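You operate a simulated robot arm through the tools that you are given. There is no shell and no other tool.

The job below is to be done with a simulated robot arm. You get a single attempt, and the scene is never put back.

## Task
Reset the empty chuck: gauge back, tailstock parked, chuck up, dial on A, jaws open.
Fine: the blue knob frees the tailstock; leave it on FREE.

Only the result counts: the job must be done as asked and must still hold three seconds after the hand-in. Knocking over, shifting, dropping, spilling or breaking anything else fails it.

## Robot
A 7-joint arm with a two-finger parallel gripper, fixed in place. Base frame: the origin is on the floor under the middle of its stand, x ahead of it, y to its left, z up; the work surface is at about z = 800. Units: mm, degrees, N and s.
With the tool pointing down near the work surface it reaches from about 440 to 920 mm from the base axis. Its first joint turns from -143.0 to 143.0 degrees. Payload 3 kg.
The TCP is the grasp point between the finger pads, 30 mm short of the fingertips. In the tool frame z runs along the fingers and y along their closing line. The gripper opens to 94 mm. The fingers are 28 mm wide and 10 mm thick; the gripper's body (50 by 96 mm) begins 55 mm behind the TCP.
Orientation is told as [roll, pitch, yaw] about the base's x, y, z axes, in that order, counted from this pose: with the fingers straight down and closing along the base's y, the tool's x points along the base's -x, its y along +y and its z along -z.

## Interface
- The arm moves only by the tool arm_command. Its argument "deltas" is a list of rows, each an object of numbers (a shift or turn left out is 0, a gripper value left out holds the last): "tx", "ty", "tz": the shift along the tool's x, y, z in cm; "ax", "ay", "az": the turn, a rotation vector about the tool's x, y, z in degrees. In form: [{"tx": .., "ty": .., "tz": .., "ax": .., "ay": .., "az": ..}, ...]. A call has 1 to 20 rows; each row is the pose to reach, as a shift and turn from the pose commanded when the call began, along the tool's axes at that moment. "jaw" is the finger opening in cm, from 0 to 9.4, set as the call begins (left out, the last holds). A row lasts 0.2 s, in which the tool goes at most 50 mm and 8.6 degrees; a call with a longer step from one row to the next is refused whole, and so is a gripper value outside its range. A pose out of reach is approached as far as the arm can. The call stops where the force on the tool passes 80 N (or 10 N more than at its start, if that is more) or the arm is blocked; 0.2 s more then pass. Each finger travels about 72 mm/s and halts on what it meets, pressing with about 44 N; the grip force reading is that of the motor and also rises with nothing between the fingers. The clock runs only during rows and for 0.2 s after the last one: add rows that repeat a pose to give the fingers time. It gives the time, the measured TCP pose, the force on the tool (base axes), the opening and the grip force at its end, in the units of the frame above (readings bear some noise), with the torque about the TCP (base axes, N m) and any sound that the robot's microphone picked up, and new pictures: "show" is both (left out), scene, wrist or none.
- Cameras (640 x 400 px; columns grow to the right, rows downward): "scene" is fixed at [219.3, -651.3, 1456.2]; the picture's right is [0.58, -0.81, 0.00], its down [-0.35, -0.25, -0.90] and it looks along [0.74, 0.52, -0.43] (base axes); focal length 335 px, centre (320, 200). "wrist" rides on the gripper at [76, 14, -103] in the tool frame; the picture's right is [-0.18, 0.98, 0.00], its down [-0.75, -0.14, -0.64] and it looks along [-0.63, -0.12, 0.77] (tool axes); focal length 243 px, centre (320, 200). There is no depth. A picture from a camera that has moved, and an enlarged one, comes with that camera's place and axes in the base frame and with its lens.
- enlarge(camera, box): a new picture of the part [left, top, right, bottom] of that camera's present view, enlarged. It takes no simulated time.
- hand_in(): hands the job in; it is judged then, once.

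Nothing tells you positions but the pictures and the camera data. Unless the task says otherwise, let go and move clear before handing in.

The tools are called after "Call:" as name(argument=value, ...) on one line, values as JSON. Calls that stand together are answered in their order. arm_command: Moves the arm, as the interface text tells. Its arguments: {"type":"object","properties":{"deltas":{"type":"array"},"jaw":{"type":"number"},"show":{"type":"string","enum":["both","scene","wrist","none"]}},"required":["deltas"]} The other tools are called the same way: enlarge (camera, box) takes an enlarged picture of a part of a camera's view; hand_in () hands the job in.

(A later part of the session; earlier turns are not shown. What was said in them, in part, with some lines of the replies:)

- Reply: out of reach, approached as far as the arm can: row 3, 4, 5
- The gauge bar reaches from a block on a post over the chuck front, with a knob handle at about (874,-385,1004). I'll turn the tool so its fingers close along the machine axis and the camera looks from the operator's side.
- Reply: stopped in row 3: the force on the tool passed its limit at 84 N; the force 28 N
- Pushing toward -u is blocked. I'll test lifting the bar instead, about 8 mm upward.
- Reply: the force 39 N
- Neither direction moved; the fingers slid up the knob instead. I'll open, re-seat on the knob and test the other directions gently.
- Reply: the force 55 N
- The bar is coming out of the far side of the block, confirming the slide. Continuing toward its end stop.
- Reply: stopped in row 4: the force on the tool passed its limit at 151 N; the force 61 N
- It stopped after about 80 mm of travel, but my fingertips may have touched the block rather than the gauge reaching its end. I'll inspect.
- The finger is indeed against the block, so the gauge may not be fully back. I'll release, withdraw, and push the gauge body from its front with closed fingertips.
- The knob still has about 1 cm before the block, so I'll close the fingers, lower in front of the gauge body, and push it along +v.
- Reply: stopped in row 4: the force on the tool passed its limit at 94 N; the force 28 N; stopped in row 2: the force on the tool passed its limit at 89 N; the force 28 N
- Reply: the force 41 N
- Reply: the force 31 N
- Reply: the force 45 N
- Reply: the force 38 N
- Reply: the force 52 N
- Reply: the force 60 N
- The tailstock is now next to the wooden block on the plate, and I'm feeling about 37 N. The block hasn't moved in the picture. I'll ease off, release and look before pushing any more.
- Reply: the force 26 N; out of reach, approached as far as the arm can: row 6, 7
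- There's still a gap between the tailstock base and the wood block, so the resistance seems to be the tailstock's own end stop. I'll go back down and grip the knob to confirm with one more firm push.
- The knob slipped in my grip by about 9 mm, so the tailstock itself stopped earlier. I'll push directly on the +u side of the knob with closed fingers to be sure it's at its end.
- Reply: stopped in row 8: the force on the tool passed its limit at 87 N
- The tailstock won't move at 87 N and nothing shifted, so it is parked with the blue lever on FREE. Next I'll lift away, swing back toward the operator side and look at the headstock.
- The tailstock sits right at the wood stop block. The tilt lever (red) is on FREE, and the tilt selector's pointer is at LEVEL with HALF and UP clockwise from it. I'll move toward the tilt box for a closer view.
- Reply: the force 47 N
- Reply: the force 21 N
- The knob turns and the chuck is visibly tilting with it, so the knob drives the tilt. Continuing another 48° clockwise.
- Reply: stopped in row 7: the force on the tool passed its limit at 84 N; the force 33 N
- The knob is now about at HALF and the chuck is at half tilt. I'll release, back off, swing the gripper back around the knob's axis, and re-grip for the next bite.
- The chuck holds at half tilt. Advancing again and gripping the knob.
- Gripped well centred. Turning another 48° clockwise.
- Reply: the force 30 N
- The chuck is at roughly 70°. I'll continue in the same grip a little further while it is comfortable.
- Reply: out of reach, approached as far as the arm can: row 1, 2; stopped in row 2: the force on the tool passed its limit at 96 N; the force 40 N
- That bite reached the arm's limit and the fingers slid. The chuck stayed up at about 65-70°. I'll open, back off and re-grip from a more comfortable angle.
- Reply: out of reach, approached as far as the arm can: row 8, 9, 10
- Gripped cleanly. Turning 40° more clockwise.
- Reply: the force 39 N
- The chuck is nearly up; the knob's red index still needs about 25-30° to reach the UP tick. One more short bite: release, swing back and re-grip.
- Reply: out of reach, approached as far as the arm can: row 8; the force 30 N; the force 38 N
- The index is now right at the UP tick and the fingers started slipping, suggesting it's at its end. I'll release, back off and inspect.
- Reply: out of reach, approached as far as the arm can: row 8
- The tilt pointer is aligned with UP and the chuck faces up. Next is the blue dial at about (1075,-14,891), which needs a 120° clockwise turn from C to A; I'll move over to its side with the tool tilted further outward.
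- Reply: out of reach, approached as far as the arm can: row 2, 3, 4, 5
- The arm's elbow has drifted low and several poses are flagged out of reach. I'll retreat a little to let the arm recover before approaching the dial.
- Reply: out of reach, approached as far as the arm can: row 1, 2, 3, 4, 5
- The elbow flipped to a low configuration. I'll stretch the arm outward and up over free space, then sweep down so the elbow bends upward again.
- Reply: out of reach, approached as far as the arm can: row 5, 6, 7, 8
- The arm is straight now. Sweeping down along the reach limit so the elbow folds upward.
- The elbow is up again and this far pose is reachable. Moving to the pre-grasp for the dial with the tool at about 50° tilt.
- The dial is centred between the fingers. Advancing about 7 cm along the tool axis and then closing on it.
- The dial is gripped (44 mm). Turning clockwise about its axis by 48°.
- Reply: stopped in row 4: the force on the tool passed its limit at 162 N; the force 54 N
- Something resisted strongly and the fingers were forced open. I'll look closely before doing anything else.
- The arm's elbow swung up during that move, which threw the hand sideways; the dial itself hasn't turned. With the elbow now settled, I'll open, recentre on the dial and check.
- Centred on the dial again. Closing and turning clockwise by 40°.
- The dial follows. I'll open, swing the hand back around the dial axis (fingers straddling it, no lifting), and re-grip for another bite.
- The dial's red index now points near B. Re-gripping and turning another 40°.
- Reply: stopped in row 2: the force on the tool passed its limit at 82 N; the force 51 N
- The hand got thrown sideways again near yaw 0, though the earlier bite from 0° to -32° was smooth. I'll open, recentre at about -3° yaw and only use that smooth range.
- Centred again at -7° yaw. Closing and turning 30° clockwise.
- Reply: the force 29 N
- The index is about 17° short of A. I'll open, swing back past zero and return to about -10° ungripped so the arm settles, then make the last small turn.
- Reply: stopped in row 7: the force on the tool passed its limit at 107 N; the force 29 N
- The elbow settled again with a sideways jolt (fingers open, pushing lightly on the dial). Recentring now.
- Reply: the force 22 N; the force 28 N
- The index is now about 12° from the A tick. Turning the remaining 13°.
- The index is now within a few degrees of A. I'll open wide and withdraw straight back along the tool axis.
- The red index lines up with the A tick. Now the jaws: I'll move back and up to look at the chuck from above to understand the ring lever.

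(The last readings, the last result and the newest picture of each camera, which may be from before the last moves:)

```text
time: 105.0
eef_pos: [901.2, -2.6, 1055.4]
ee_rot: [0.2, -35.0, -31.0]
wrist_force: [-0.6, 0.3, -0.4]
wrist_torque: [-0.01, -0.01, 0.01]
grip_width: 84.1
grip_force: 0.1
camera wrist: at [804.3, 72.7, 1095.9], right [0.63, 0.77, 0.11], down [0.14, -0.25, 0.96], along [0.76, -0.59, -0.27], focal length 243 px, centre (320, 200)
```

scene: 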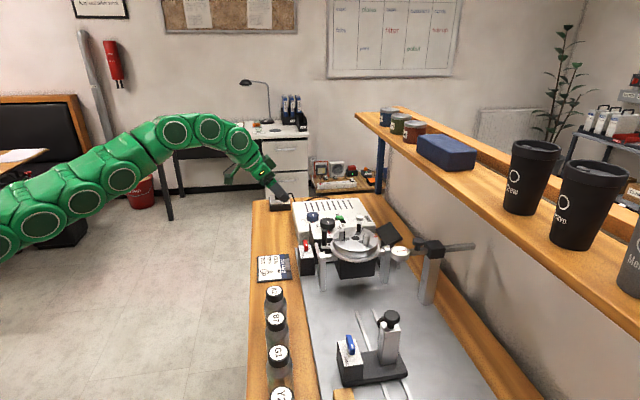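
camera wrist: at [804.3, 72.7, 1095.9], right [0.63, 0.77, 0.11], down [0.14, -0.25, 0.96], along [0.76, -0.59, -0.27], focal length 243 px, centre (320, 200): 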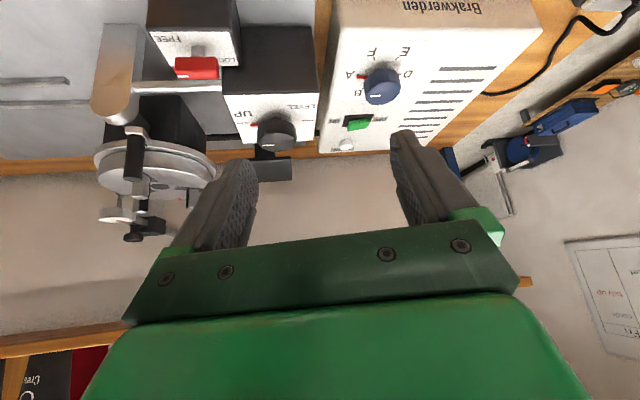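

Call:
enlarge(camera="wrist", box=[70, 100, 250, 250])

Call:
enlarge(camera="scene", box=[310, 200, 430, 300])

Call:
enlarge(camera="wrist", box=[220, 50, 440, 170])

```text
2.67 times, centred on (160, 175) of wrist
camera zoom: at [804.3, 72.7, 1095.9], right [0.63, 0.77, 0.11], down [0.14, -0.25, 0.96], along [0.76, -0.59, -0.27], focal length 647 px, centre (747, 267)
```

zoom: 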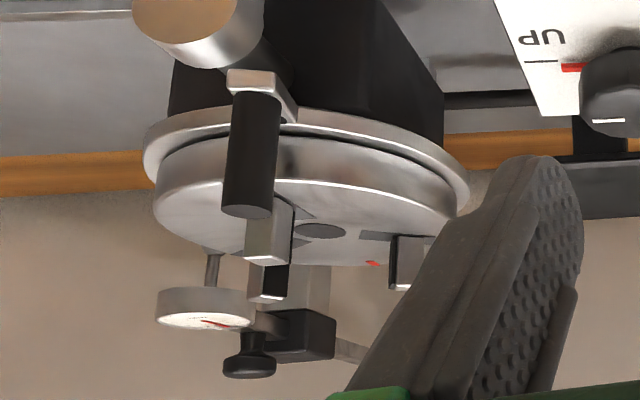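

```text
4.00 times, centred on (370, 250) of scene
camera zoom: at [219.3, -651.3, 1456.2], right [0.58, -0.81, 0.0], down [-0.35, -0.25, -0.9], along [0.74, 0.52, -0.43], focal length 1340 px, centre (120, 0)
```

zoom: 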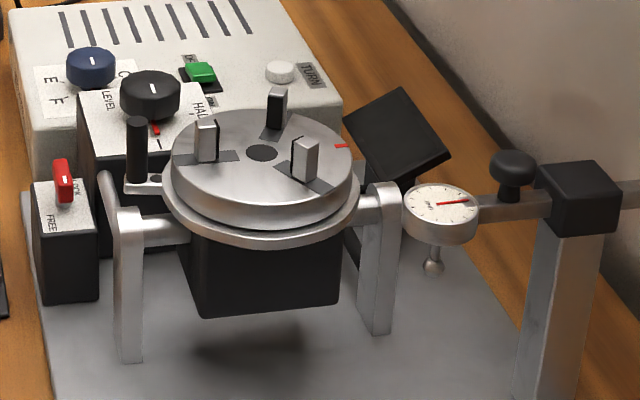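

```text
2.91 times, centred on (330, 110) of wrist
camera zoom: at [804.3, 72.7, 1095.9], right [0.63, 0.77, 0.11], down [0.14, -0.25, 0.96], along [0.76, -0.59, -0.27], focal length 706 px, centre (291, 462)
```

zoom: 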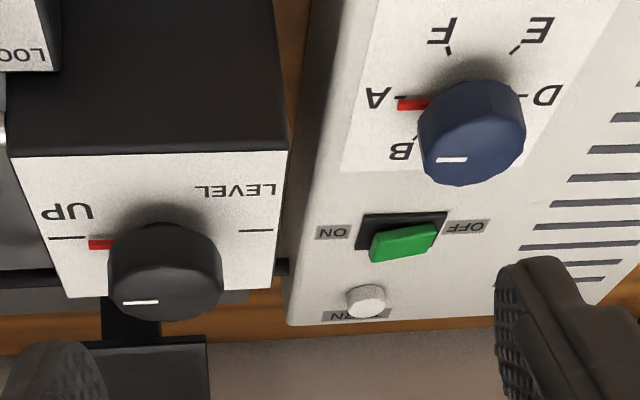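

The dial also indexes the chuck: the spindle turned with it, so the black ring-lever peg is now on the operator side near (868,-210,991), with the chuck centre at about (914,-282,968). I'll look down on the jaws before turning the lever.

Call:
arm_command(deltas=[{"tx": -1.5, "ty": -3.7, "tz": 0.2, "ax": 1.1, "ay": 2.5, "az": 2.1}, {"tx": -2.95, "ty": -7.4, "tz": 0.45, "ax": 2.2, "ay": 5, "az": 4.2}, {"tx": -4.4, "ty": -11.1, "tz": 0.65, "ax": 3.3, "ay": 7.5, "az": 6.3}, {"tx": -5.9, "ty": -14.8, "tz": 0.87, "ax": 4.3, "ay": 10, "az": 8.4}, {"tx": -7.4, "ty": -18.5, "tz": 1.1, "ax": 5.4, "ay": 12.5, "az": 10.4}, {"tx": -8.85, "ty": -22.3, "tz": 1.3, "ax": 6.5, "ay": 15, "az": 12.5}, {"tx": -8.85, "ty": -22.3, "tz": 1.3, "ax": 6.5, "ay": 15, "az": 12.5}], show="both")

Call:
enlarge(camera="wrist", box=[210, 60, 440, 230])

```text
time: 106.5
eef_pos: [861.6, -233.1, 1096.5]
ee_rot: [0.2, -19.9, -45.0]
wrist_force: [0.0, 0.2, 1.3]
wrist_torque: [0.02, 0.01, -0.01]
grip_width: 83.8
grip_force: 0.0
camera wrist: at [795.9, -146.6, 1167.9], right [0.82, 0.57, 0.07], down [0.25, -0.45, 0.86], along [0.52, -0.69, -0.51], focal length 243 px, centre (320, 200)
```

scene: 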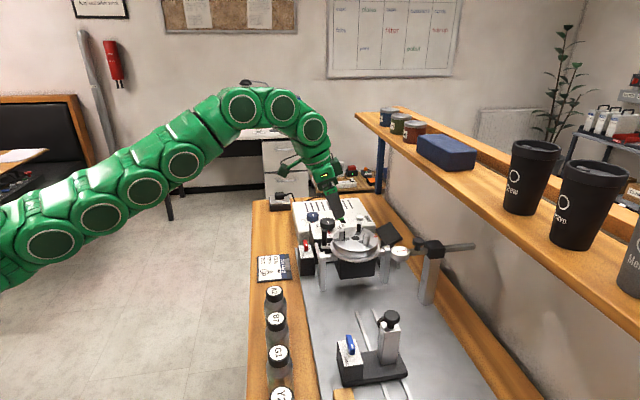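
wrist: 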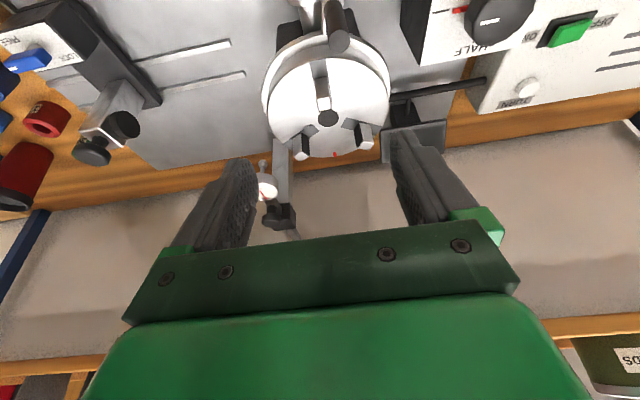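

```text
2.35 times, centred on (325, 145) of wrist
camera zoom: at [795.9, -146.6, 1167.9], right [0.82, 0.57, 0.07], down [0.25, -0.45, 0.86], along [0.52, -0.69, -0.51], focal length 571 px, centre (308, 329)
```

zoom: 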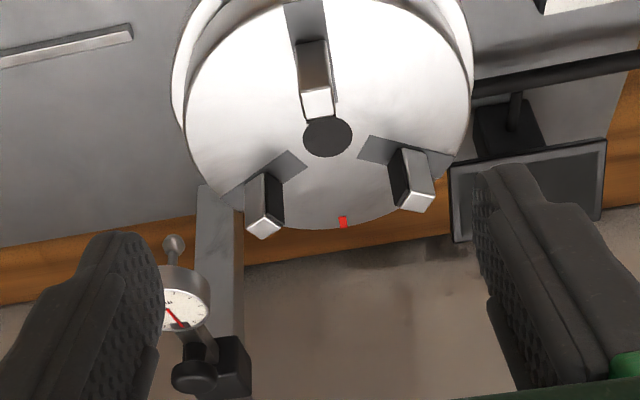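

Call:
enlarge(camera="wrist", box=[240, 0, 420, 165])

```text
2.42 times, centred on (330, 82) of wrist
camera zoom: at [795.9, -146.6, 1167.9], right [0.82, 0.57, 0.07], down [0.25, -0.45, 0.86], along [0.52, -0.69, -0.51], focal length 588 px, centre (296, 485)
```

zoom: 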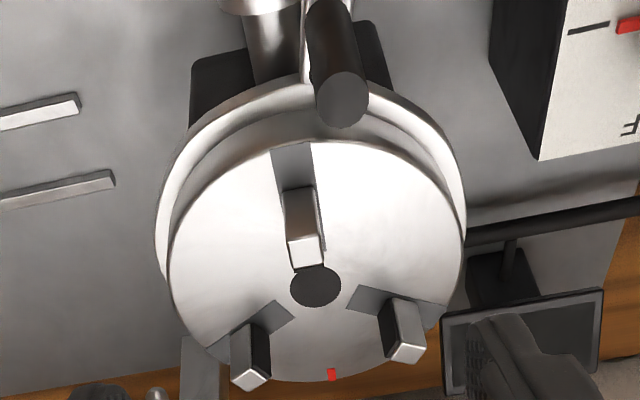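

The peg stands upright on the ring at the operator side, and the jaws sit mid-slot. I'll position above the peg to grip it.

Call:
arm_command(deltas=[{"tx": 1.4, "ty": 0.75, "tz": 1.0, "ay": 2.7}, {"tx": 2.75, "ty": 1.5, "tz": 1.95, "ay": 5.4}, {"tx": 4.1, "ty": 2.2, "tz": 2.9, "ay": 8}, {"tx": 4.1, "ty": 2.2, "tz": 2.9, "ay": 8}], jaw=5.5, show="both")

```text
time: 107.5
eef_pos: [854.4, -196.6, 1056.7]
ee_rot: [0.2, -11.9, -45.0]
wrist_force: [-0.3, -0.7, -1.0]
wrist_torque: [0.03, -0.02, -0.03]
grip_width: 54.9
grip_force: 0.0
camera wrist: at [797.0, -119.2, 1141.4], right [0.82, 0.57, 0.04], down [0.33, -0.53, 0.78], along [0.47, -0.63, -0.62], focal length 243 px, centre (320, 200)
```

scene: 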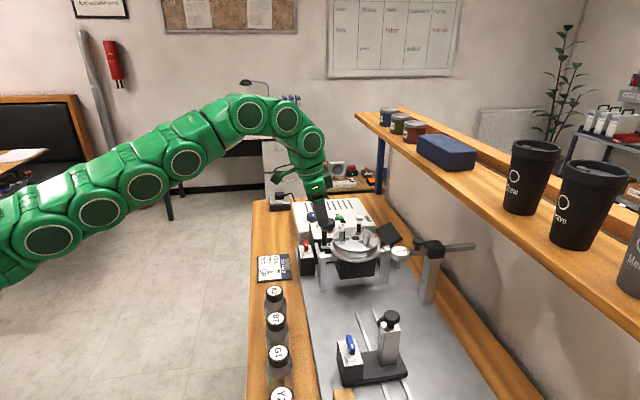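
wrist: 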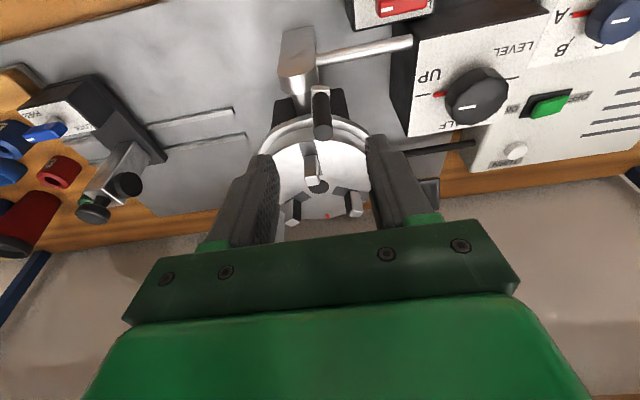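

The peg's top lies right on the tool axis. Advancing 6.2 cm and closing.

Call:
arm_command(deltas=[{"tz": 2.5}, {"tz": 4.8}, {"tz": 6.2}, {"tz": 6.2}], show="wrist")

Call:
arm_command(deltas=[{"tz": 0}, {"tz": 0}, {"tz": 0}, {"tz": 0}], jaw=0.8, show="both")

```text
time: 108.5
eef_pos: [864.9, -205.7, 995.4]
ee_rot: [0.2, -11.9, -45.0]
wrist_force: [1.2, 0.1, 0.2]
wrist_torque: [-0.02, 0.01, -0.01]
grip_width: 55.2
grip_force: 0.1
camera wrist: at [806.1, -127.7, 1079.7], right [0.82, 0.57, 0.04], down [0.33, -0.53, 0.78], along [0.47, -0.63, -0.62], focal length 243 px, centre (320, 200)
```

wrist: 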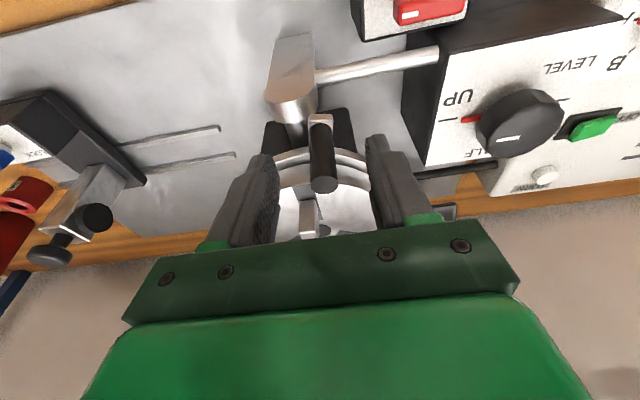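

```text
time: 109.5
eef_pos: [864.4, -206.6, 994.7]
ee_rot: [0.2, -11.9, -44.9]
wrist_force: [-1.7, 2.0, -0.4]
wrist_torque: [-0.35, -0.11, -0.05]
grip_width: 14.8
grip_force: 45.2
camera wrist: at [806.0, -127.6, 1079.7], right [0.82, 0.57, 0.04], down [0.33, -0.53, 0.78], along [0.47, -0.63, -0.62], focal length 243 px, centre (320, 200)
```

scene: 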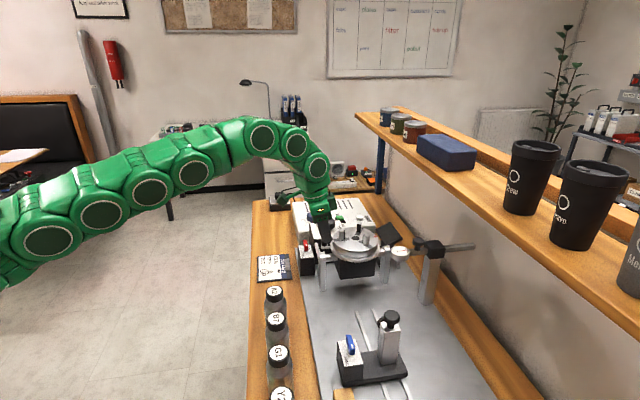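
wrist: 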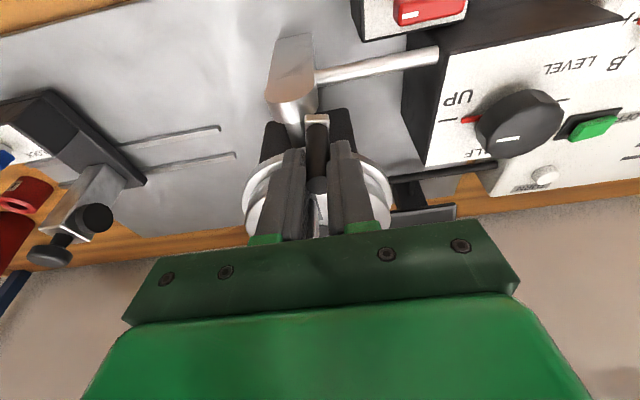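

The peg is held (15 mm). Testing counter-clockwise (toward -u) by 10 mm.

Call:
arm_command(deltas=[{"tx": 0.08, "ty": -0.4}, {"tx": 0.18, "ty": -0.98, "tz": -0.03}, {"tx": 0.18, "ty": -0.98, "tz": -0.03}], show="both")

Call:
enlarge(camera="scene", box=[310, 200, 430, 300])

```text
time: 110.3
eef_pos: [854.7, -211.3, 993.8]
ee_rot: [0.2, -11.9, -45.0]
wrist_force: [2.6, 1.0, 14.0]
wrist_torque: [0.05, 0.09, 0.2]
grip_width: 14.8
grip_force: 45.2
camera wrist: at [796.8, -134.1, 1079.5], right [0.82, 0.57, 0.04], down [0.33, -0.53, 0.78], along [0.47, -0.63, -0.62], focal length 243 px, centre (320, 200)
```

scene: 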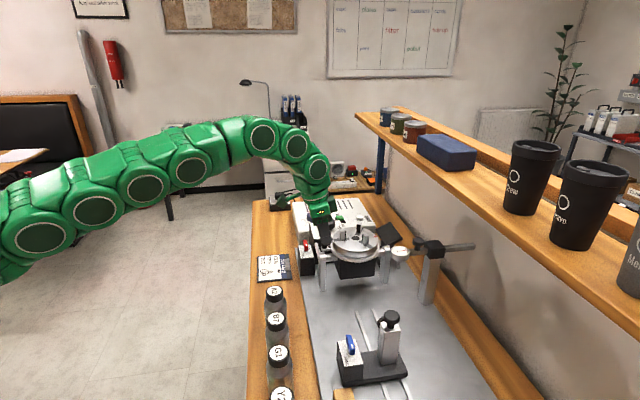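
wrist: 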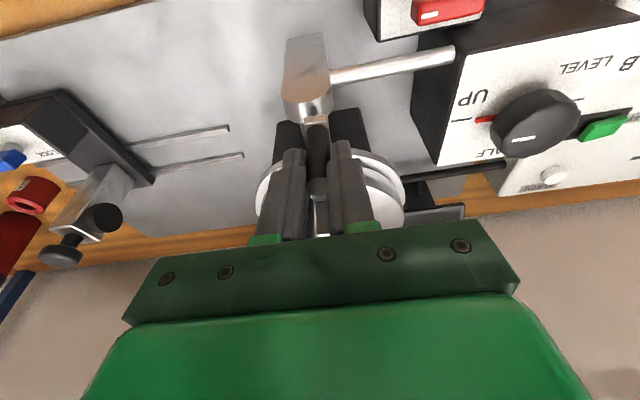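

```text
4.00 times, centred on (370, 250) of scene
camera zoom: at [219.3, -651.3, 1456.2], right [0.58, -0.81, 0.0], down [-0.35, -0.25, -0.9], along [0.74, 0.52, -0.43], focal length 1340 px, centre (120, 0)
```

zoom: 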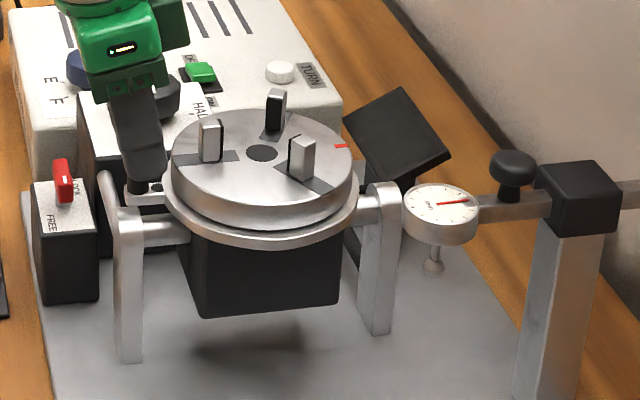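

Counter-clockwise moves the jaws inward (closing), so opening is clockwise. The dial and chuck index stayed put. I'll raise slightly on the peg and swing it clockwise along its arc.

Call:
arm_command(deltas=[{"tx": -0.12, "tz": -0.55}, {"tx": -0.3, "ty": 1.27, "tz": -0.51}, {"tx": -0.64, "ty": 2.43, "tz": -0.44}, {"tx": -1.15, "ty": 3.51, "tz": -0.33}, {"tx": -1.15, "ty": 3.51, "tz": -0.33}], show="both")

Call:
enlarge(camera="scene", box=[310, 200, 430, 300])

```text
time: 111.5
eef_pos: [887.0, -195.3, 1000.8]
ee_rot: [0.2, -12.0, -45.0]
wrist_force: [0.7, 2.3, -10.3]
wrist_torque: [-0.21, -0.49, 0.07]
grip_width: 14.4
grip_force: 45.2
camera wrist: at [829.0, -116.6, 1086.1], right [0.82, 0.57, 0.04], down [0.33, -0.53, 0.78], along [0.47, -0.63, -0.62], focal length 243 px, centre (320, 200)
```

scene: 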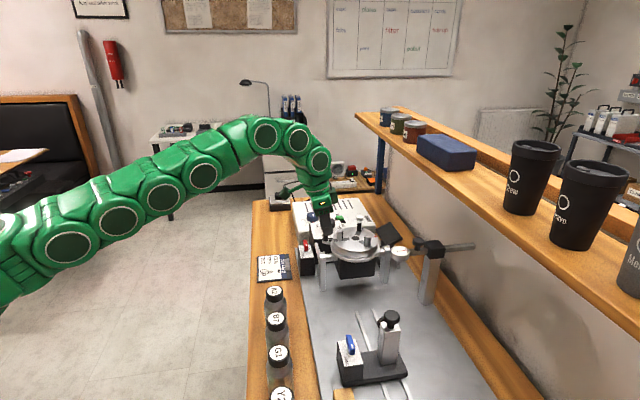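
wrist: 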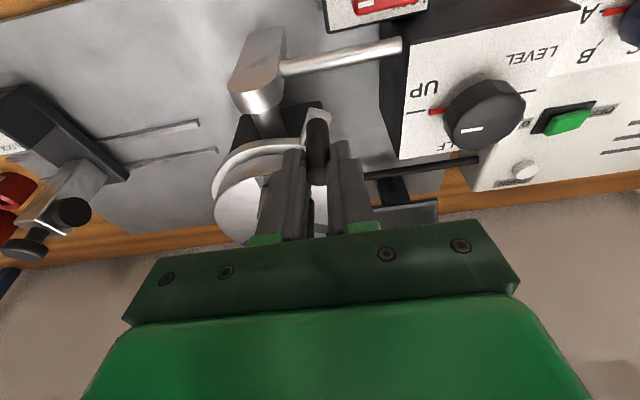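

```text
4.00 times, centred on (370, 250) of scene
camera zoom: at [219.3, -651.3, 1456.2], right [0.58, -0.81, 0.0], down [-0.35, -0.25, -0.9], along [0.74, 0.52, -0.43], focal length 1340 px, centre (120, 0)
```

zoom: 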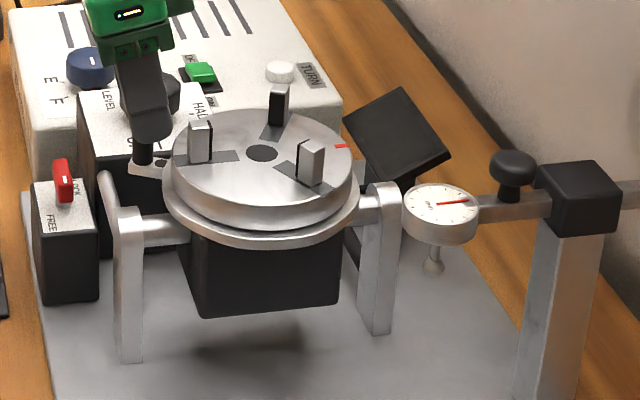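

The jaws are opening outward and the index stays put. Continuing clockwise with a bit more tilt for reach.

Call:
arm_command(deltas=[{"tx": -0.32, "ty": 0.5, "tz": 0.05, "ay": -2}, {"tx": -0.64, "ty": 1.0, "tz": 0.1, "ay": -4}, {"tx": -1.0, "ty": 1.46, "tz": 0.17, "ay": -6}, {"tx": -1.41, "ty": 1.91, "tz": 0.25, "ay": -8}, {"tx": -1.41, "ty": 1.91, "tz": 0.25, "ay": -8}], show="both")

Call:
enlarge(camera="scene", box=[310, 200, 430, 300])

```text
time: 112.8
eef_pos: [911.8, -190.7, 1000.0]
ee_rot: [0.2, -20.0, -45.1]
wrist_force: [-0.1, 14.8, 12.7]
wrist_torque: [0.67, 0.66, 0.01]
grip_width: 14.8
grip_force: 44.7
camera wrist: at [846.0, -105.1, 1071.2], right [0.82, 0.57, 0.07], down [0.24, -0.45, 0.86], along [0.52, -0.69, -0.51], focal length 243 px, centre (320, 200)
```

scene: 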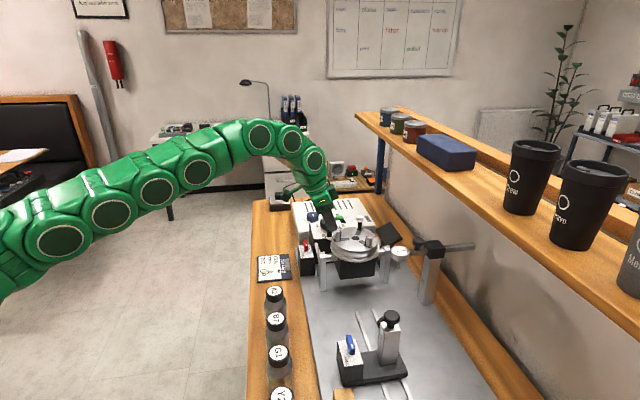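
wrist: 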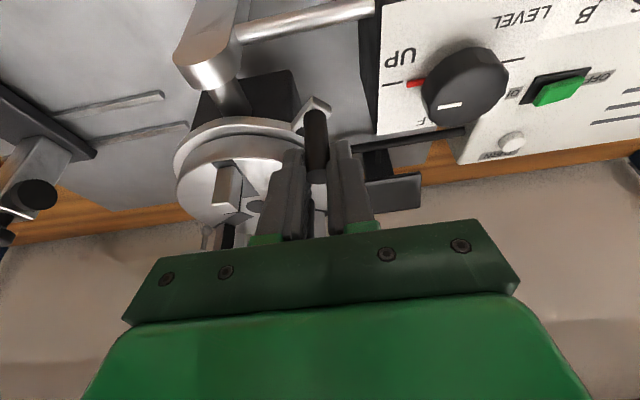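

```text
4.00 times, centred on (370, 250) of scene
camera zoom: at [219.3, -651.3, 1456.2], right [0.58, -0.81, 0.0], down [-0.35, -0.25, -0.9], along [0.74, 0.52, -0.43], focal length 1340 px, centre (120, 0)
```

zoom: 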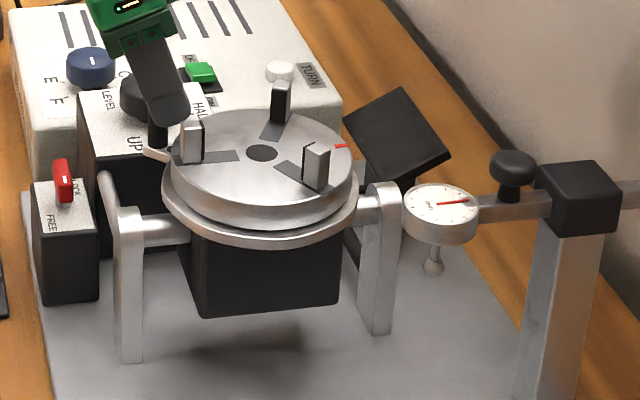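

Call:
arm_command(deltas=[{"tx": -0.42, "ty": 0.4, "tz": 0.13, "ay": -2}, {"tx": -0.85, "ty": 0.79, "tz": 0.26, "ay": -4}, {"tx": -1.33, "ty": 1.12, "tz": 0.42, "ay": -6}, {"tx": -1.8, "ty": 1.44, "tz": 0.58, "ay": -8}, {"tx": -1.8, "ty": 1.44, "tz": 0.58, "ay": -8}], show="both")

Call:
enlarge(camera="scene", box=[310, 200, 430, 300])

```text
time: 114.0
eef_pos: [934.4, -194.6, 1000.8]
ee_rot: [0.2, -28.0, -45.0]
wrist_force: [1.0, 10.0, 8.2]
wrist_torque: [-0.05, 0.04, -0.14]
grip_width: 14.8
grip_force: 44.9
camera wrist: at [862.4, -103.1, 1056.2], right [0.81, 0.58, 0.09], down [0.16, -0.36, 0.92], along [0.57, -0.73, -0.38], focal length 243 px, centre (320, 200)
```

scene: 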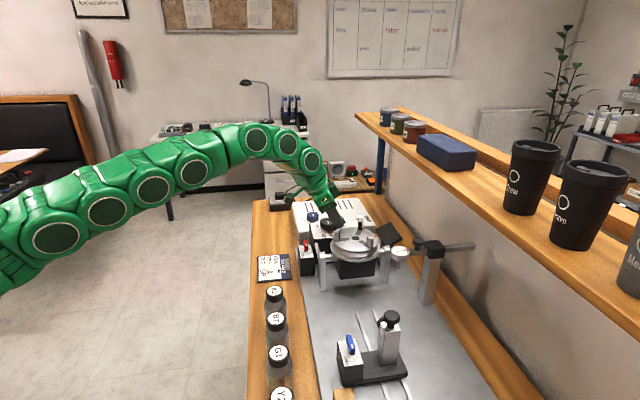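
wrist: 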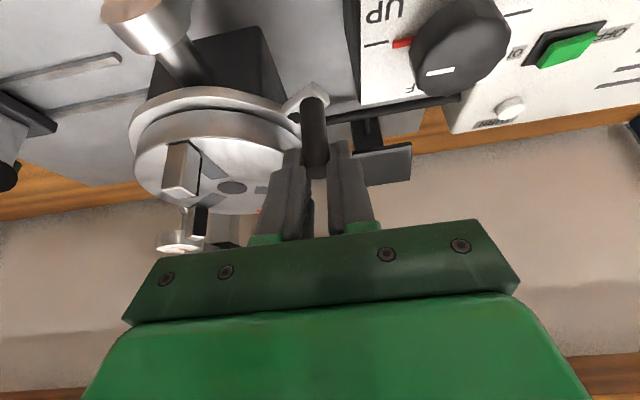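

```text
4.00 times, centred on (370, 250) of scene
camera zoom: at [219.3, -651.3, 1456.2], right [0.58, -0.81, 0.0], down [-0.35, -0.25, -0.9], along [0.74, 0.52, -0.43], focal length 1340 px, centre (120, 0)
```

zoom: 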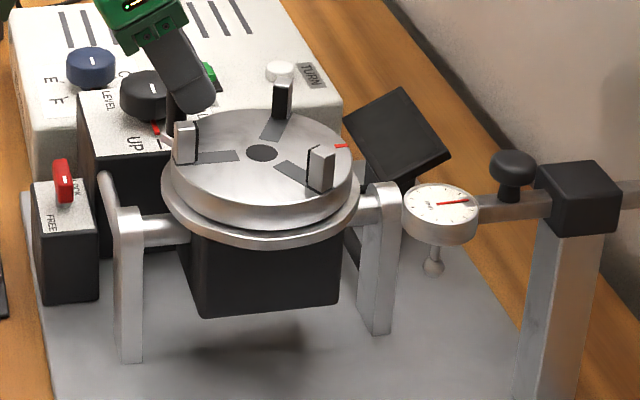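

Still opening; the jaws are near the rim. Continuing clockwise until the stop.

Call:
arm_command(deltas=[{"tx": -0.48, "ty": 0.27, "tz": 0.24}, {"tx": -0.96, "ty": 0.51, "tz": 0.49}, {"tx": -1.48, "ty": 0.7, "tz": 0.76}, {"tx": -1.98, "ty": 0.86, "tz": 1.02}, {"tx": -1.98, "ty": 0.86, "tz": 1.02}], show="both")

Call:
enlarge(camera="scene", box=[310, 200, 430, 300])

```text
time: 115.2
eef_pos: [955.0, -205.5, 1001.6]
ee_rot: [0.2, -27.9, -45.1]
wrist_force: [-0.6, 0.4, -0.7]
wrist_torque: [0.01, 0.0, 0.0]
grip_width: 8.0
grip_force: 0.0
camera wrist: at [884.7, -113.7, 1057.2], right [0.81, 0.58, 0.09], down [0.16, -0.36, 0.92], along [0.57, -0.73, -0.38], focal length 243 px, centre (320, 200)
```

scene: 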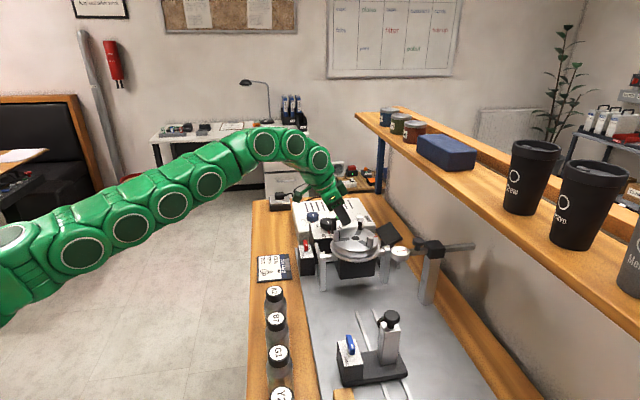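
wrist: 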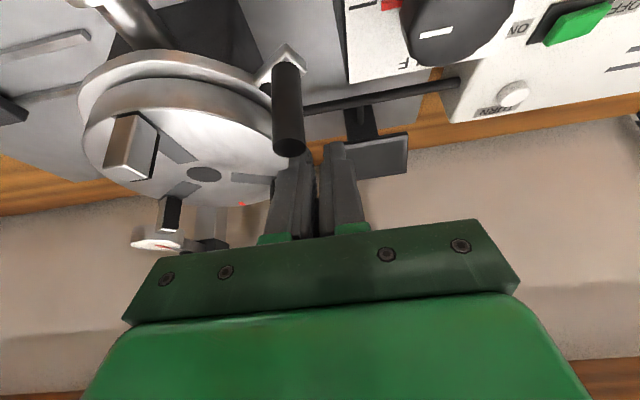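

```text
4.00 times, centred on (370, 250) of scene
camera zoom: at [219.3, -651.3, 1456.2], right [0.58, -0.81, 0.0], down [-0.35, -0.25, -0.9], along [0.74, 0.52, -0.43], focal length 1340 px, centre (120, 0)
```

zoom: 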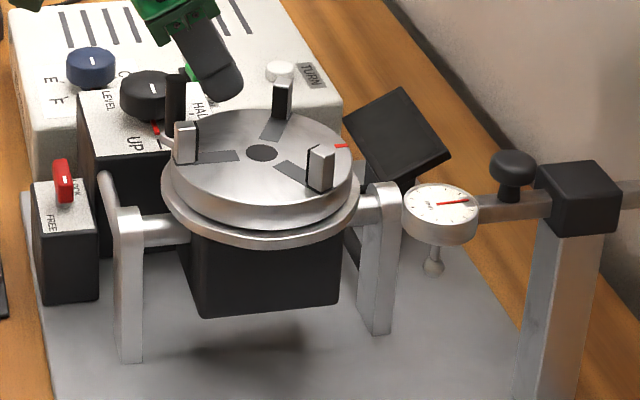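

The grip slipped past the peg, which stayed at its place with the jaws at the rim, so the lever seems to be at its open stop. I'll verify with a gentle push from behind the peg using closed fingers.

Call:
arm_command(deltas=[{"tx": -2.35, "tz": -4.4}, {"tx": 0.15, "ty": -1.2, "tz": -5.7}, {"tx": 2.68, "ty": -2.45, "tz": -7.07}, {"tx": 2.68, "ty": -2.45, "tz": -7.07}, {"tx": 4.09, "ty": -2.45, "tz": -4.44}, {"tx": 5.12, "ty": -2.45, "tz": -2.49}, {"tx": 5.12, "ty": -2.45, "tz": -2.49}], jaw=0, show="both")

Call:
enlarge(camera="wrist", box=[200, 60, 460, 250])

```text
time: 116.8
eef_pos: [899.3, -183.0, 998.3]
ee_rot: [0.2, -27.9, -45.0]
wrist_force: [0.3, 0.3, -0.2]
wrist_torque: [0.01, 0.06, -0.03]
grip_width: 0.1
grip_force: 33.2
camera wrist: at [828.5, -90.7, 1054.3], right [0.81, 0.58, 0.09], down [0.16, -0.36, 0.92], along [0.57, -0.73, -0.38], focal length 243 px, centre (320, 200)
```

scene: 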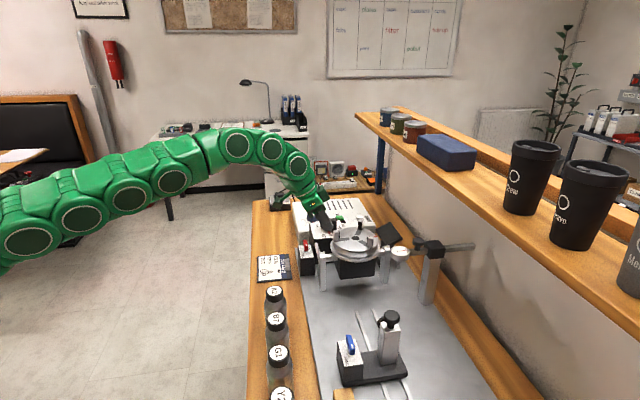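
wrist: 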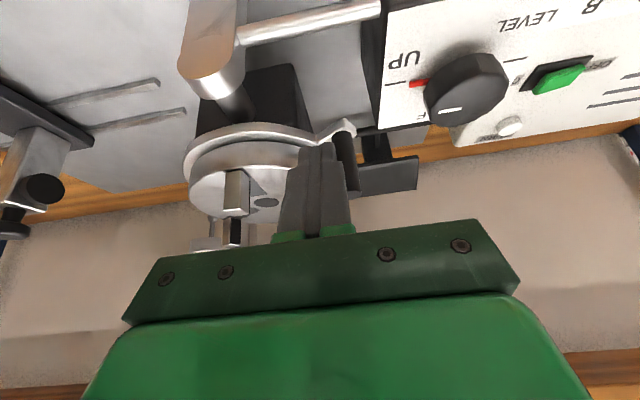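

```text
2.11 times, centred on (330, 155) of wrist
camera zoom: at [828.5, -90.7, 1054.3], right [0.81, 0.58, 0.09], down [0.16, -0.36, 0.92], along [0.57, -0.73, -0.38], focal length 511 px, centre (299, 295)
```

zoom: 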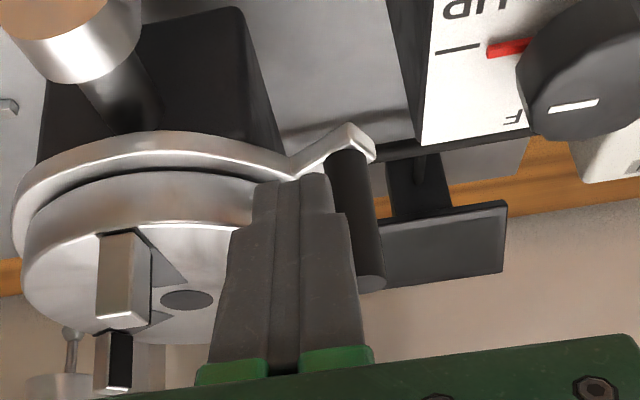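

Call:
arm_command(deltas=[{"tx": 0.44, "tz": -0.23}, {"tx": 0.44, "ty": 0.8, "tz": -0.23}, {"ty": 0.9}, {"tx": -0.26, "ty": 1.0, "tz": 0.14}, {"tx": -0.26, "ty": 1.0, "tz": 0.14}], show="wrist")

Call:
enlarge(camera="wrist", box=[200, 60, 460, 250])

```text
time: 118.0
eef_pos: [907.7, -176.5, 1000.1]
ee_rot: [0.2, -27.9, -45.2]
wrist_force: [-13.4, 7.4, 2.1]
wrist_torque: [0.1, 0.21, -0.01]
grip_width: 0.0
grip_force: 32.5
camera wrist: at [836.2, -84.3, 1055.5], right [0.81, 0.58, 0.09], down [0.16, -0.36, 0.92], along [0.57, -0.73, -0.38], focal length 243 px, centre (320, 200)
```

wrist: 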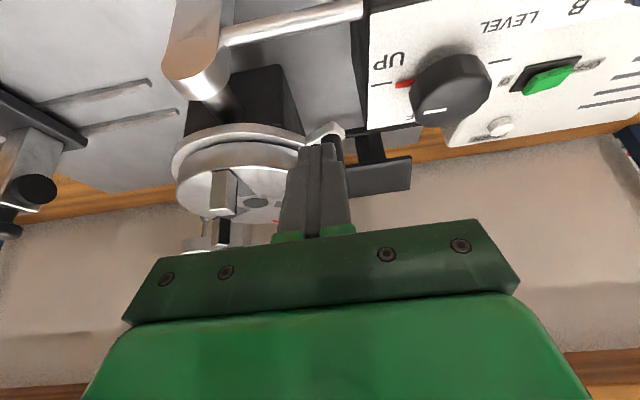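

```text
2.11 times, centred on (330, 155) of wrist
camera zoom: at [836.2, -84.3, 1055.5], right [0.81, 0.58, 0.09], down [0.16, -0.36, 0.92], along [0.57, -0.73, -0.38], focal length 511 px, centre (299, 295)
```

zoom: 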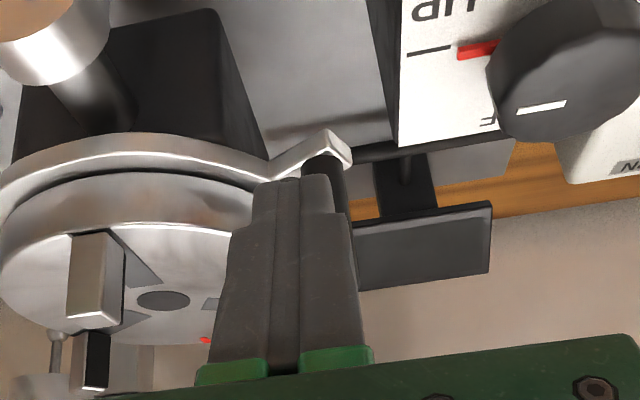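

Call:
arm_command(deltas=[{"tx": -0.18, "ty": 0.05, "tz": 0.09}, {"tx": -0.18, "ty": 0.05, "tz": 0.09}], show="none")

Call:
enlarge(camera="scene", box=[310, 200, 430, 300])

```text
time: 118.5
eef_pos: [909.3, -177.3, 1000.2]
ee_rot: [0.2, -28.0, -45.1]
wrist_force: [-21.1, 15.5, 1.4]
wrist_torque: [0.34, 0.44, 0.09]
grip_width: 0.1
grip_force: 33.1
```

```text
4.00 times, centred on (370, 250) of scene
camera zoom: at [219.3, -651.3, 1456.2], right [0.58, -0.81, 0.0], down [-0.35, -0.25, -0.9], along [0.74, 0.52, -0.43], focal length 1340 px, centre (120, 0)
```

zoom: 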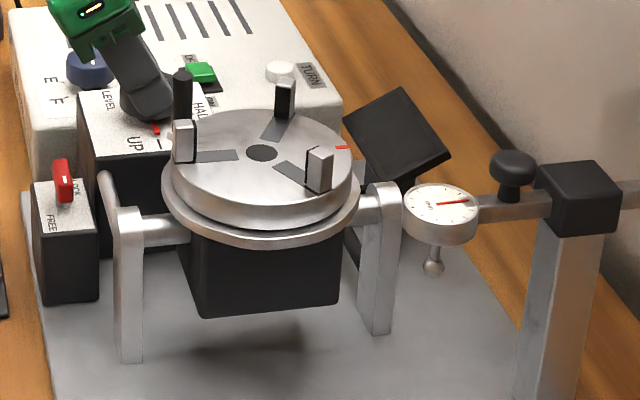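

The force rises and the chuck itself begins to shift very slightly, so the lever is at its open stop. Backing off immediately and checking.

Call:
arm_command(deltas=[{"tx": 0.6, "tz": -0.3}, {"tx": 1.5, "tz": -0.8}, {"tx": 0.5, "tz": -3.5}, {"tx": 0.5, "tz": -7.0}, {"tx": 0.5, "tz": -7.0}], show="both")

Call:
enlarge(camera="scene", box=[310, 200, 430, 300])

Call:
enlarge(camera="wrist", box=[150, 20, 400, 210])

```text
time: 119.8
eef_pos: [883.1, -151.9, 1055.2]
ee_rot: [0.2, -28.0, -45.0]
wrist_force: [-0.1, 0.2, 0.3]
wrist_torque: [-0.01, 0.0, -0.01]
grip_width: 0.0
grip_force: 33.0
camera wrist: at [811.6, -59.8, 1110.7], right [0.81, 0.58, 0.09], down [0.16, -0.36, 0.92], along [0.57, -0.73, -0.38], focal length 243 px, centre (320, 200)
```

scene: 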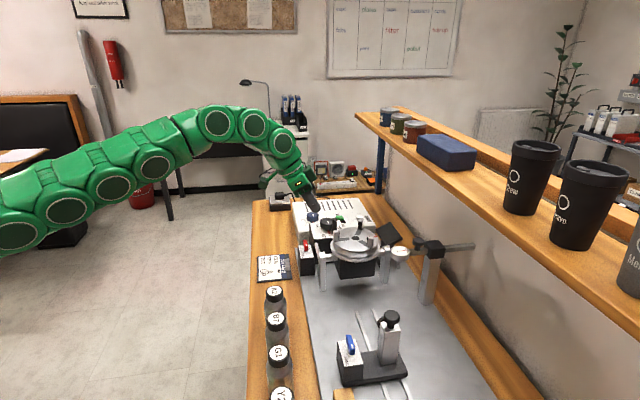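
wrist: 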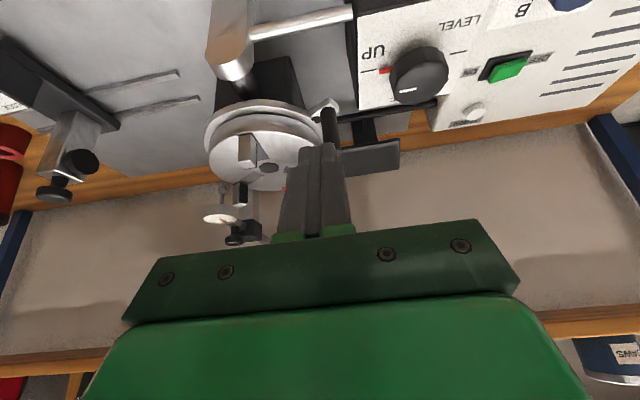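

```text
4.00 times, centred on (370, 250) of scene
camera zoom: at [219.3, -651.3, 1456.2], right [0.58, -0.81, 0.0], down [-0.35, -0.25, -0.9], along [0.74, 0.52, -0.43], focal length 1340 px, centre (120, 0)
```

zoom: 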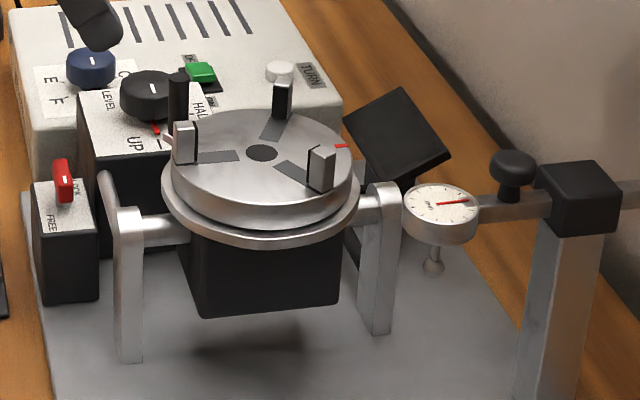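

```text
2.11 times, centred on (275, 115) of wrist
camera zoom: at [811.6, -59.8, 1110.7], right [0.81, 0.58, 0.09], down [0.16, -0.36, 0.92], along [0.57, -0.73, -0.38], focal length 511 px, centre (415, 379)
```

zoom: 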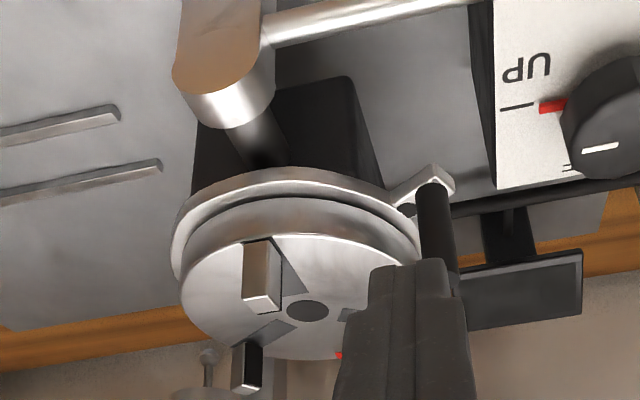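

The chuck's red mark is back where it was and the jaws are fully out. I'll move the arm to the side for a full check of the dial, tilt, jaws and gauge.

Call:
arm_command(deltas=[{"tx": 1.8, "ty": 2.3, "tz": -1.5}, {"tx": 3.6, "ty": 4.6, "tz": -3.0}, {"tx": 5.4, "ty": 6.9, "tz": -4.6}, {"tx": 7.2, "ty": 9.2, "tz": -6.1}, {"tx": 7.2, "ty": 9.2, "tz": -6.1}], jaw=5.0, show="both")

Call:
enlarge(camera="wrist", box=[330, 0, 580, 150])

Call:
enlarge(camera="wrist", box=[100, 20, 400, 210])

Call:
enlarge(camera="scene", box=[290, 190, 480, 400])

```text
time: 121.0
eef_pos: [884.7, -21.7, 1079.6]
ee_rot: [0.2, -28.1, -45.1]
wrist_force: [0.0, -0.5, -0.1]
wrist_torque: [0.0, -0.03, 0.0]
grip_width: 50.1
grip_force: 0.1
camera wrist: at [813.2, 71.1, 1134.0], right [0.81, 0.58, 0.09], down [0.16, -0.36, 0.92], along [0.57, -0.73, -0.38], focal length 243 px, centre (320, 200)
```

scene: 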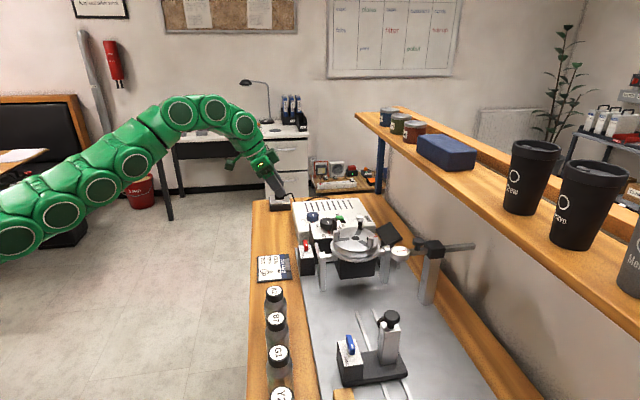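
wrist: 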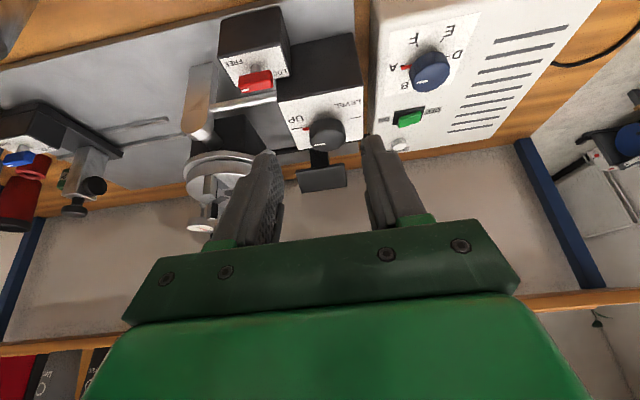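

```text
2.56 times, centred on (455, 75) of wrist
camera zoom: at [813.2, 71.1, 1134.0], right [0.81, 0.58, 0.09], down [0.16, -0.36, 0.92], along [0.57, -0.73, -0.38], focal length 621 px, centre (-26, 520)
```

zoom: 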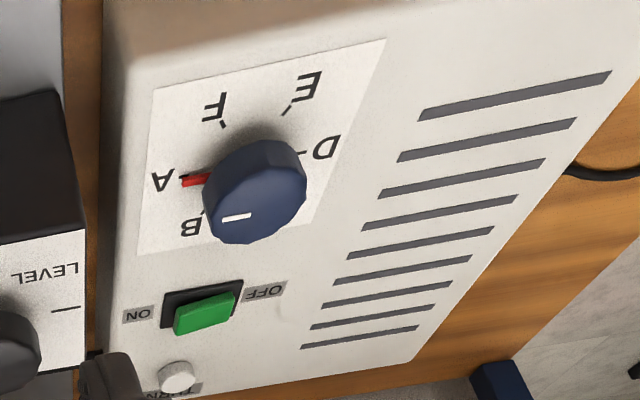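

```text
2.11 times, centred on (250, 115) of wrist
camera zoom: at [813.2, 71.1, 1134.0], right [0.81, 0.58, 0.09], down [0.16, -0.36, 0.92], along [0.57, -0.73, -0.38], focal length 511 px, centre (467, 379)
```

zoom: 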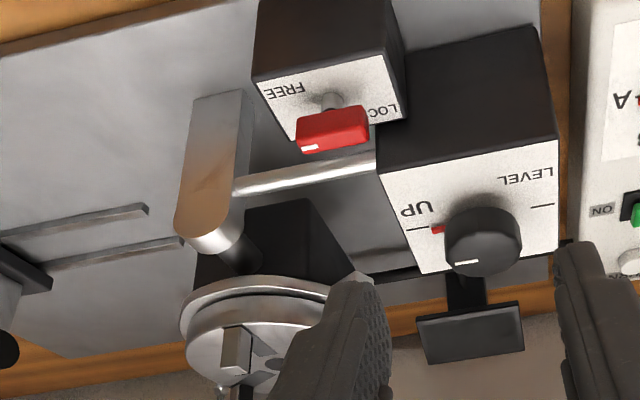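

```text
1.90 times, centred on (385, 295) of scene
camera zoom: at [219.3, -651.3, 1456.2], right [0.58, -0.81, 0.0], down [-0.35, -0.25, -0.9], along [0.74, 0.52, -0.43], focal length 638 px, centre (196, 19)
```

zoom: 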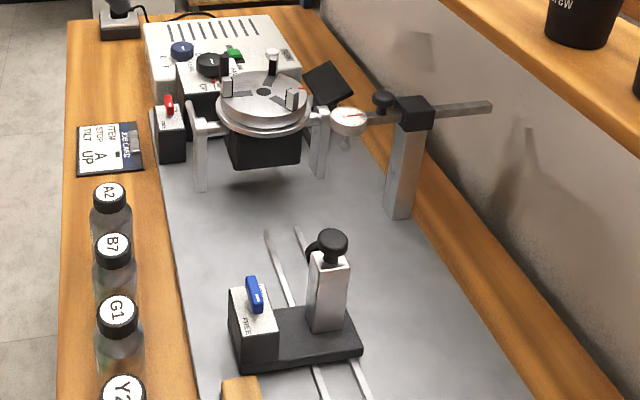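

Call:
enlarge(camera="wrist", box=[380, 20, 480, 100])

Call:
enlarge(camera="wrist", box=[270, 70, 380, 160])

Call:
enlarge(camera="scene", box=[310, 310, 420, 400])

```text
5.00 times, centred on (430, 60) of wrist
camera zoom: at [813.2, 71.1, 1134.0], right [0.81, 0.58, 0.09], down [0.16, -0.36, 0.92], along [0.57, -0.73, -0.38], focal length 1213 px, centre (-230, 900)
```

zoom: 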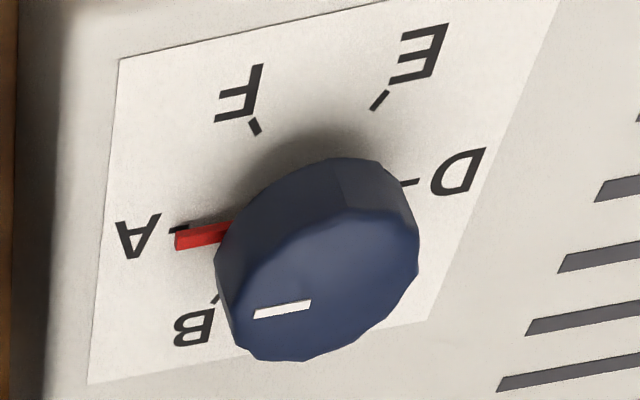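

```text
4.44 times, centred on (325, 115) of wrist
camera zoom: at [813.2, 71.1, 1134.0], right [0.81, 0.58, 0.09], down [0.16, -0.36, 0.92], along [0.57, -0.73, -0.38], focal length 1078 px, centre (298, 578)
```

zoom: 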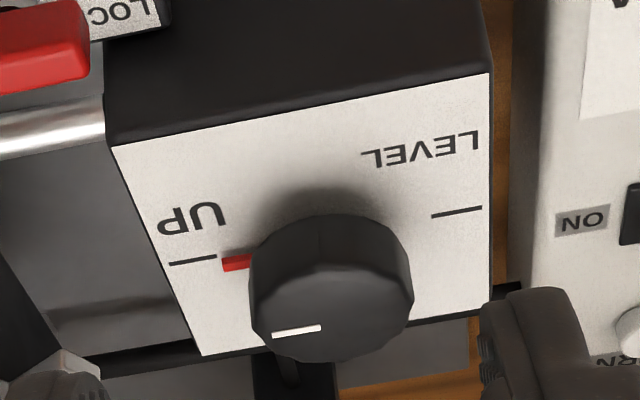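

```text
4.44 times, centred on (365, 355) of scene
camera zoom: at [219.3, -651.3, 1456.2], right [0.58, -0.81, 0.0], down [-0.35, -0.25, -0.9], along [0.74, 0.52, -0.43], focal length 1489 px, centre (120, -489)
```

zoom: 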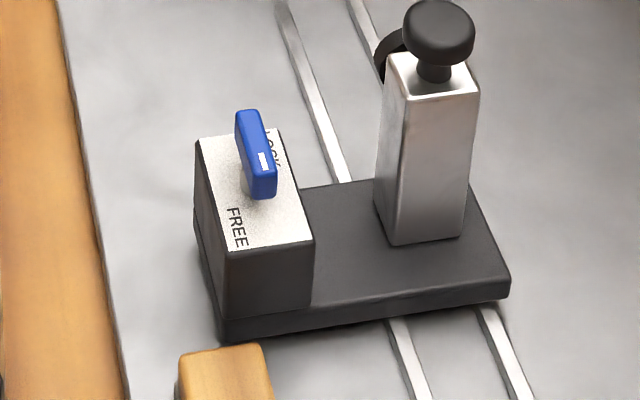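

All five states check out: gauge at its rear stop, tailstock parked with blue on FREE, tilt pointer on UP, dial index on A, jaws out at the lever's stop. I'll withdraw the arm a bit further and take a last look.

Call:
arm_command(deltas=[{"tx": 1.8, "ty": -2.3, "tz": -1.7}, {"tx": 3.5, "ty": -4.7, "tz": -3.4}, {"tx": 5.3, "ty": -7.0, "tz": -5.1}, {"tx": 5.3, "ty": -7.0, "tz": -5.1}, {"tx": 5.3, "ty": -7.0, "tz": -5.1}], show="both")

Call:
enlarge(camera="scene", box=[290, 190, 480, 310])

```text
time: 122.2
eef_pos: [815.3, -21.8, 1094.4]
ee_rot: [0.2, -27.9, -45.1]
wrist_force: [0.1, -0.5, -0.4]
wrist_torque: [0.0, 0.02, 0.0]
grip_width: 50.1
grip_force: 0.1
out of reach, approached as far as the arm can: row 3, 4, 5
camera wrist: at [743.9, 69.9, 1150.3], right [0.81, 0.58, 0.09], down [0.16, -0.36, 0.92], along [0.57, -0.73, -0.38], focal length 243 px, centre (320, 200)
```

scene: 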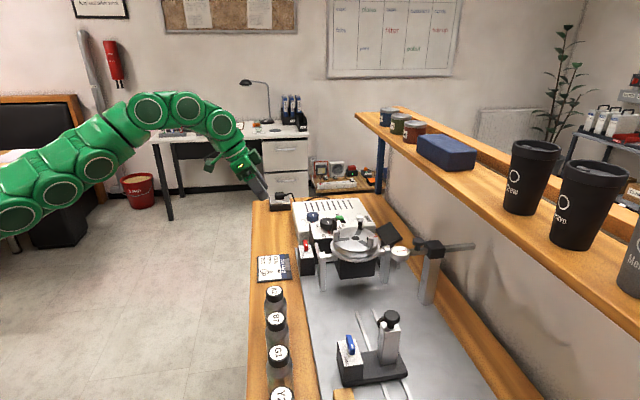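
wrist: 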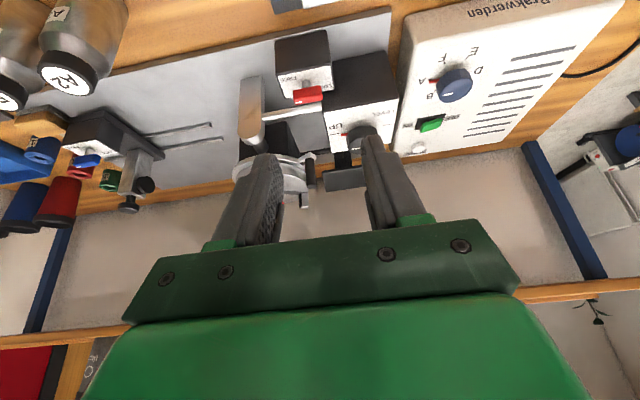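

```text
3.33 times, centred on (385, 250) of scene
camera zoom: at [219.3, -651.3, 1456.2], right [0.58, -0.81, 0.0], down [-0.35, -0.25, -0.9], along [0.74, 0.52, -0.43], focal length 1117 px, centre (103, 33)
```

zoom: 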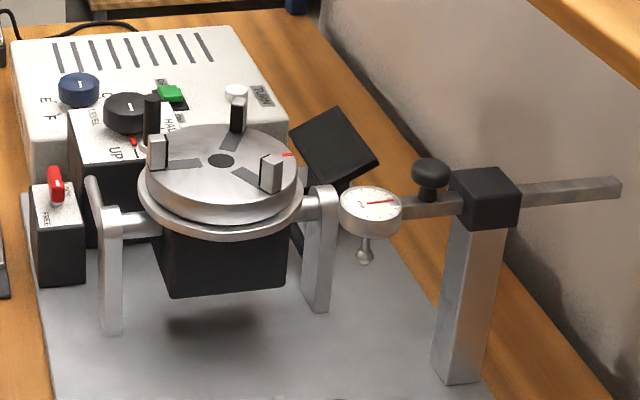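

Everything looks settled: gauge back, tailstock parked with the blue lever on FREE, chuck up, dial on A, jaws open, and the arm clear. Handing in.

Call:
hand_in()

```text
The job is handed in.
```

I reset the chuck and handed the job in; I don't know the verdict. In the last pictures I saw:

- **Gauge:** slid back along its bar to a hard stop. An 89 N push moved it no further.
- **Tailstock:** blue knob turned to FREE and left there. The tailstock is slid back until it would not move at 87 N, right next to the wood block on the plate. I took that as the parked position; I can't say whether its own stop or the block holds it.
- **Chuck:** up, with the tilt pointer on the UP mark.
- **Dial:** index on A, within a few degrees of the mark. Turning the dial also turns the chuck; the chuck stayed put after that.
- **Jaws:** the ring lever is at its open stop and the jaws are out at the rim.

While I was turning the dial, the arm jolted sideways three times and the fingers pressed against the dial, once up to 162 N. A last check showed the dial and the rest of the machine in place, and I saw nothing else knocked or shifted. The red lever was already on FREE and I left it alone. The arm had let go and was clear of the machine.
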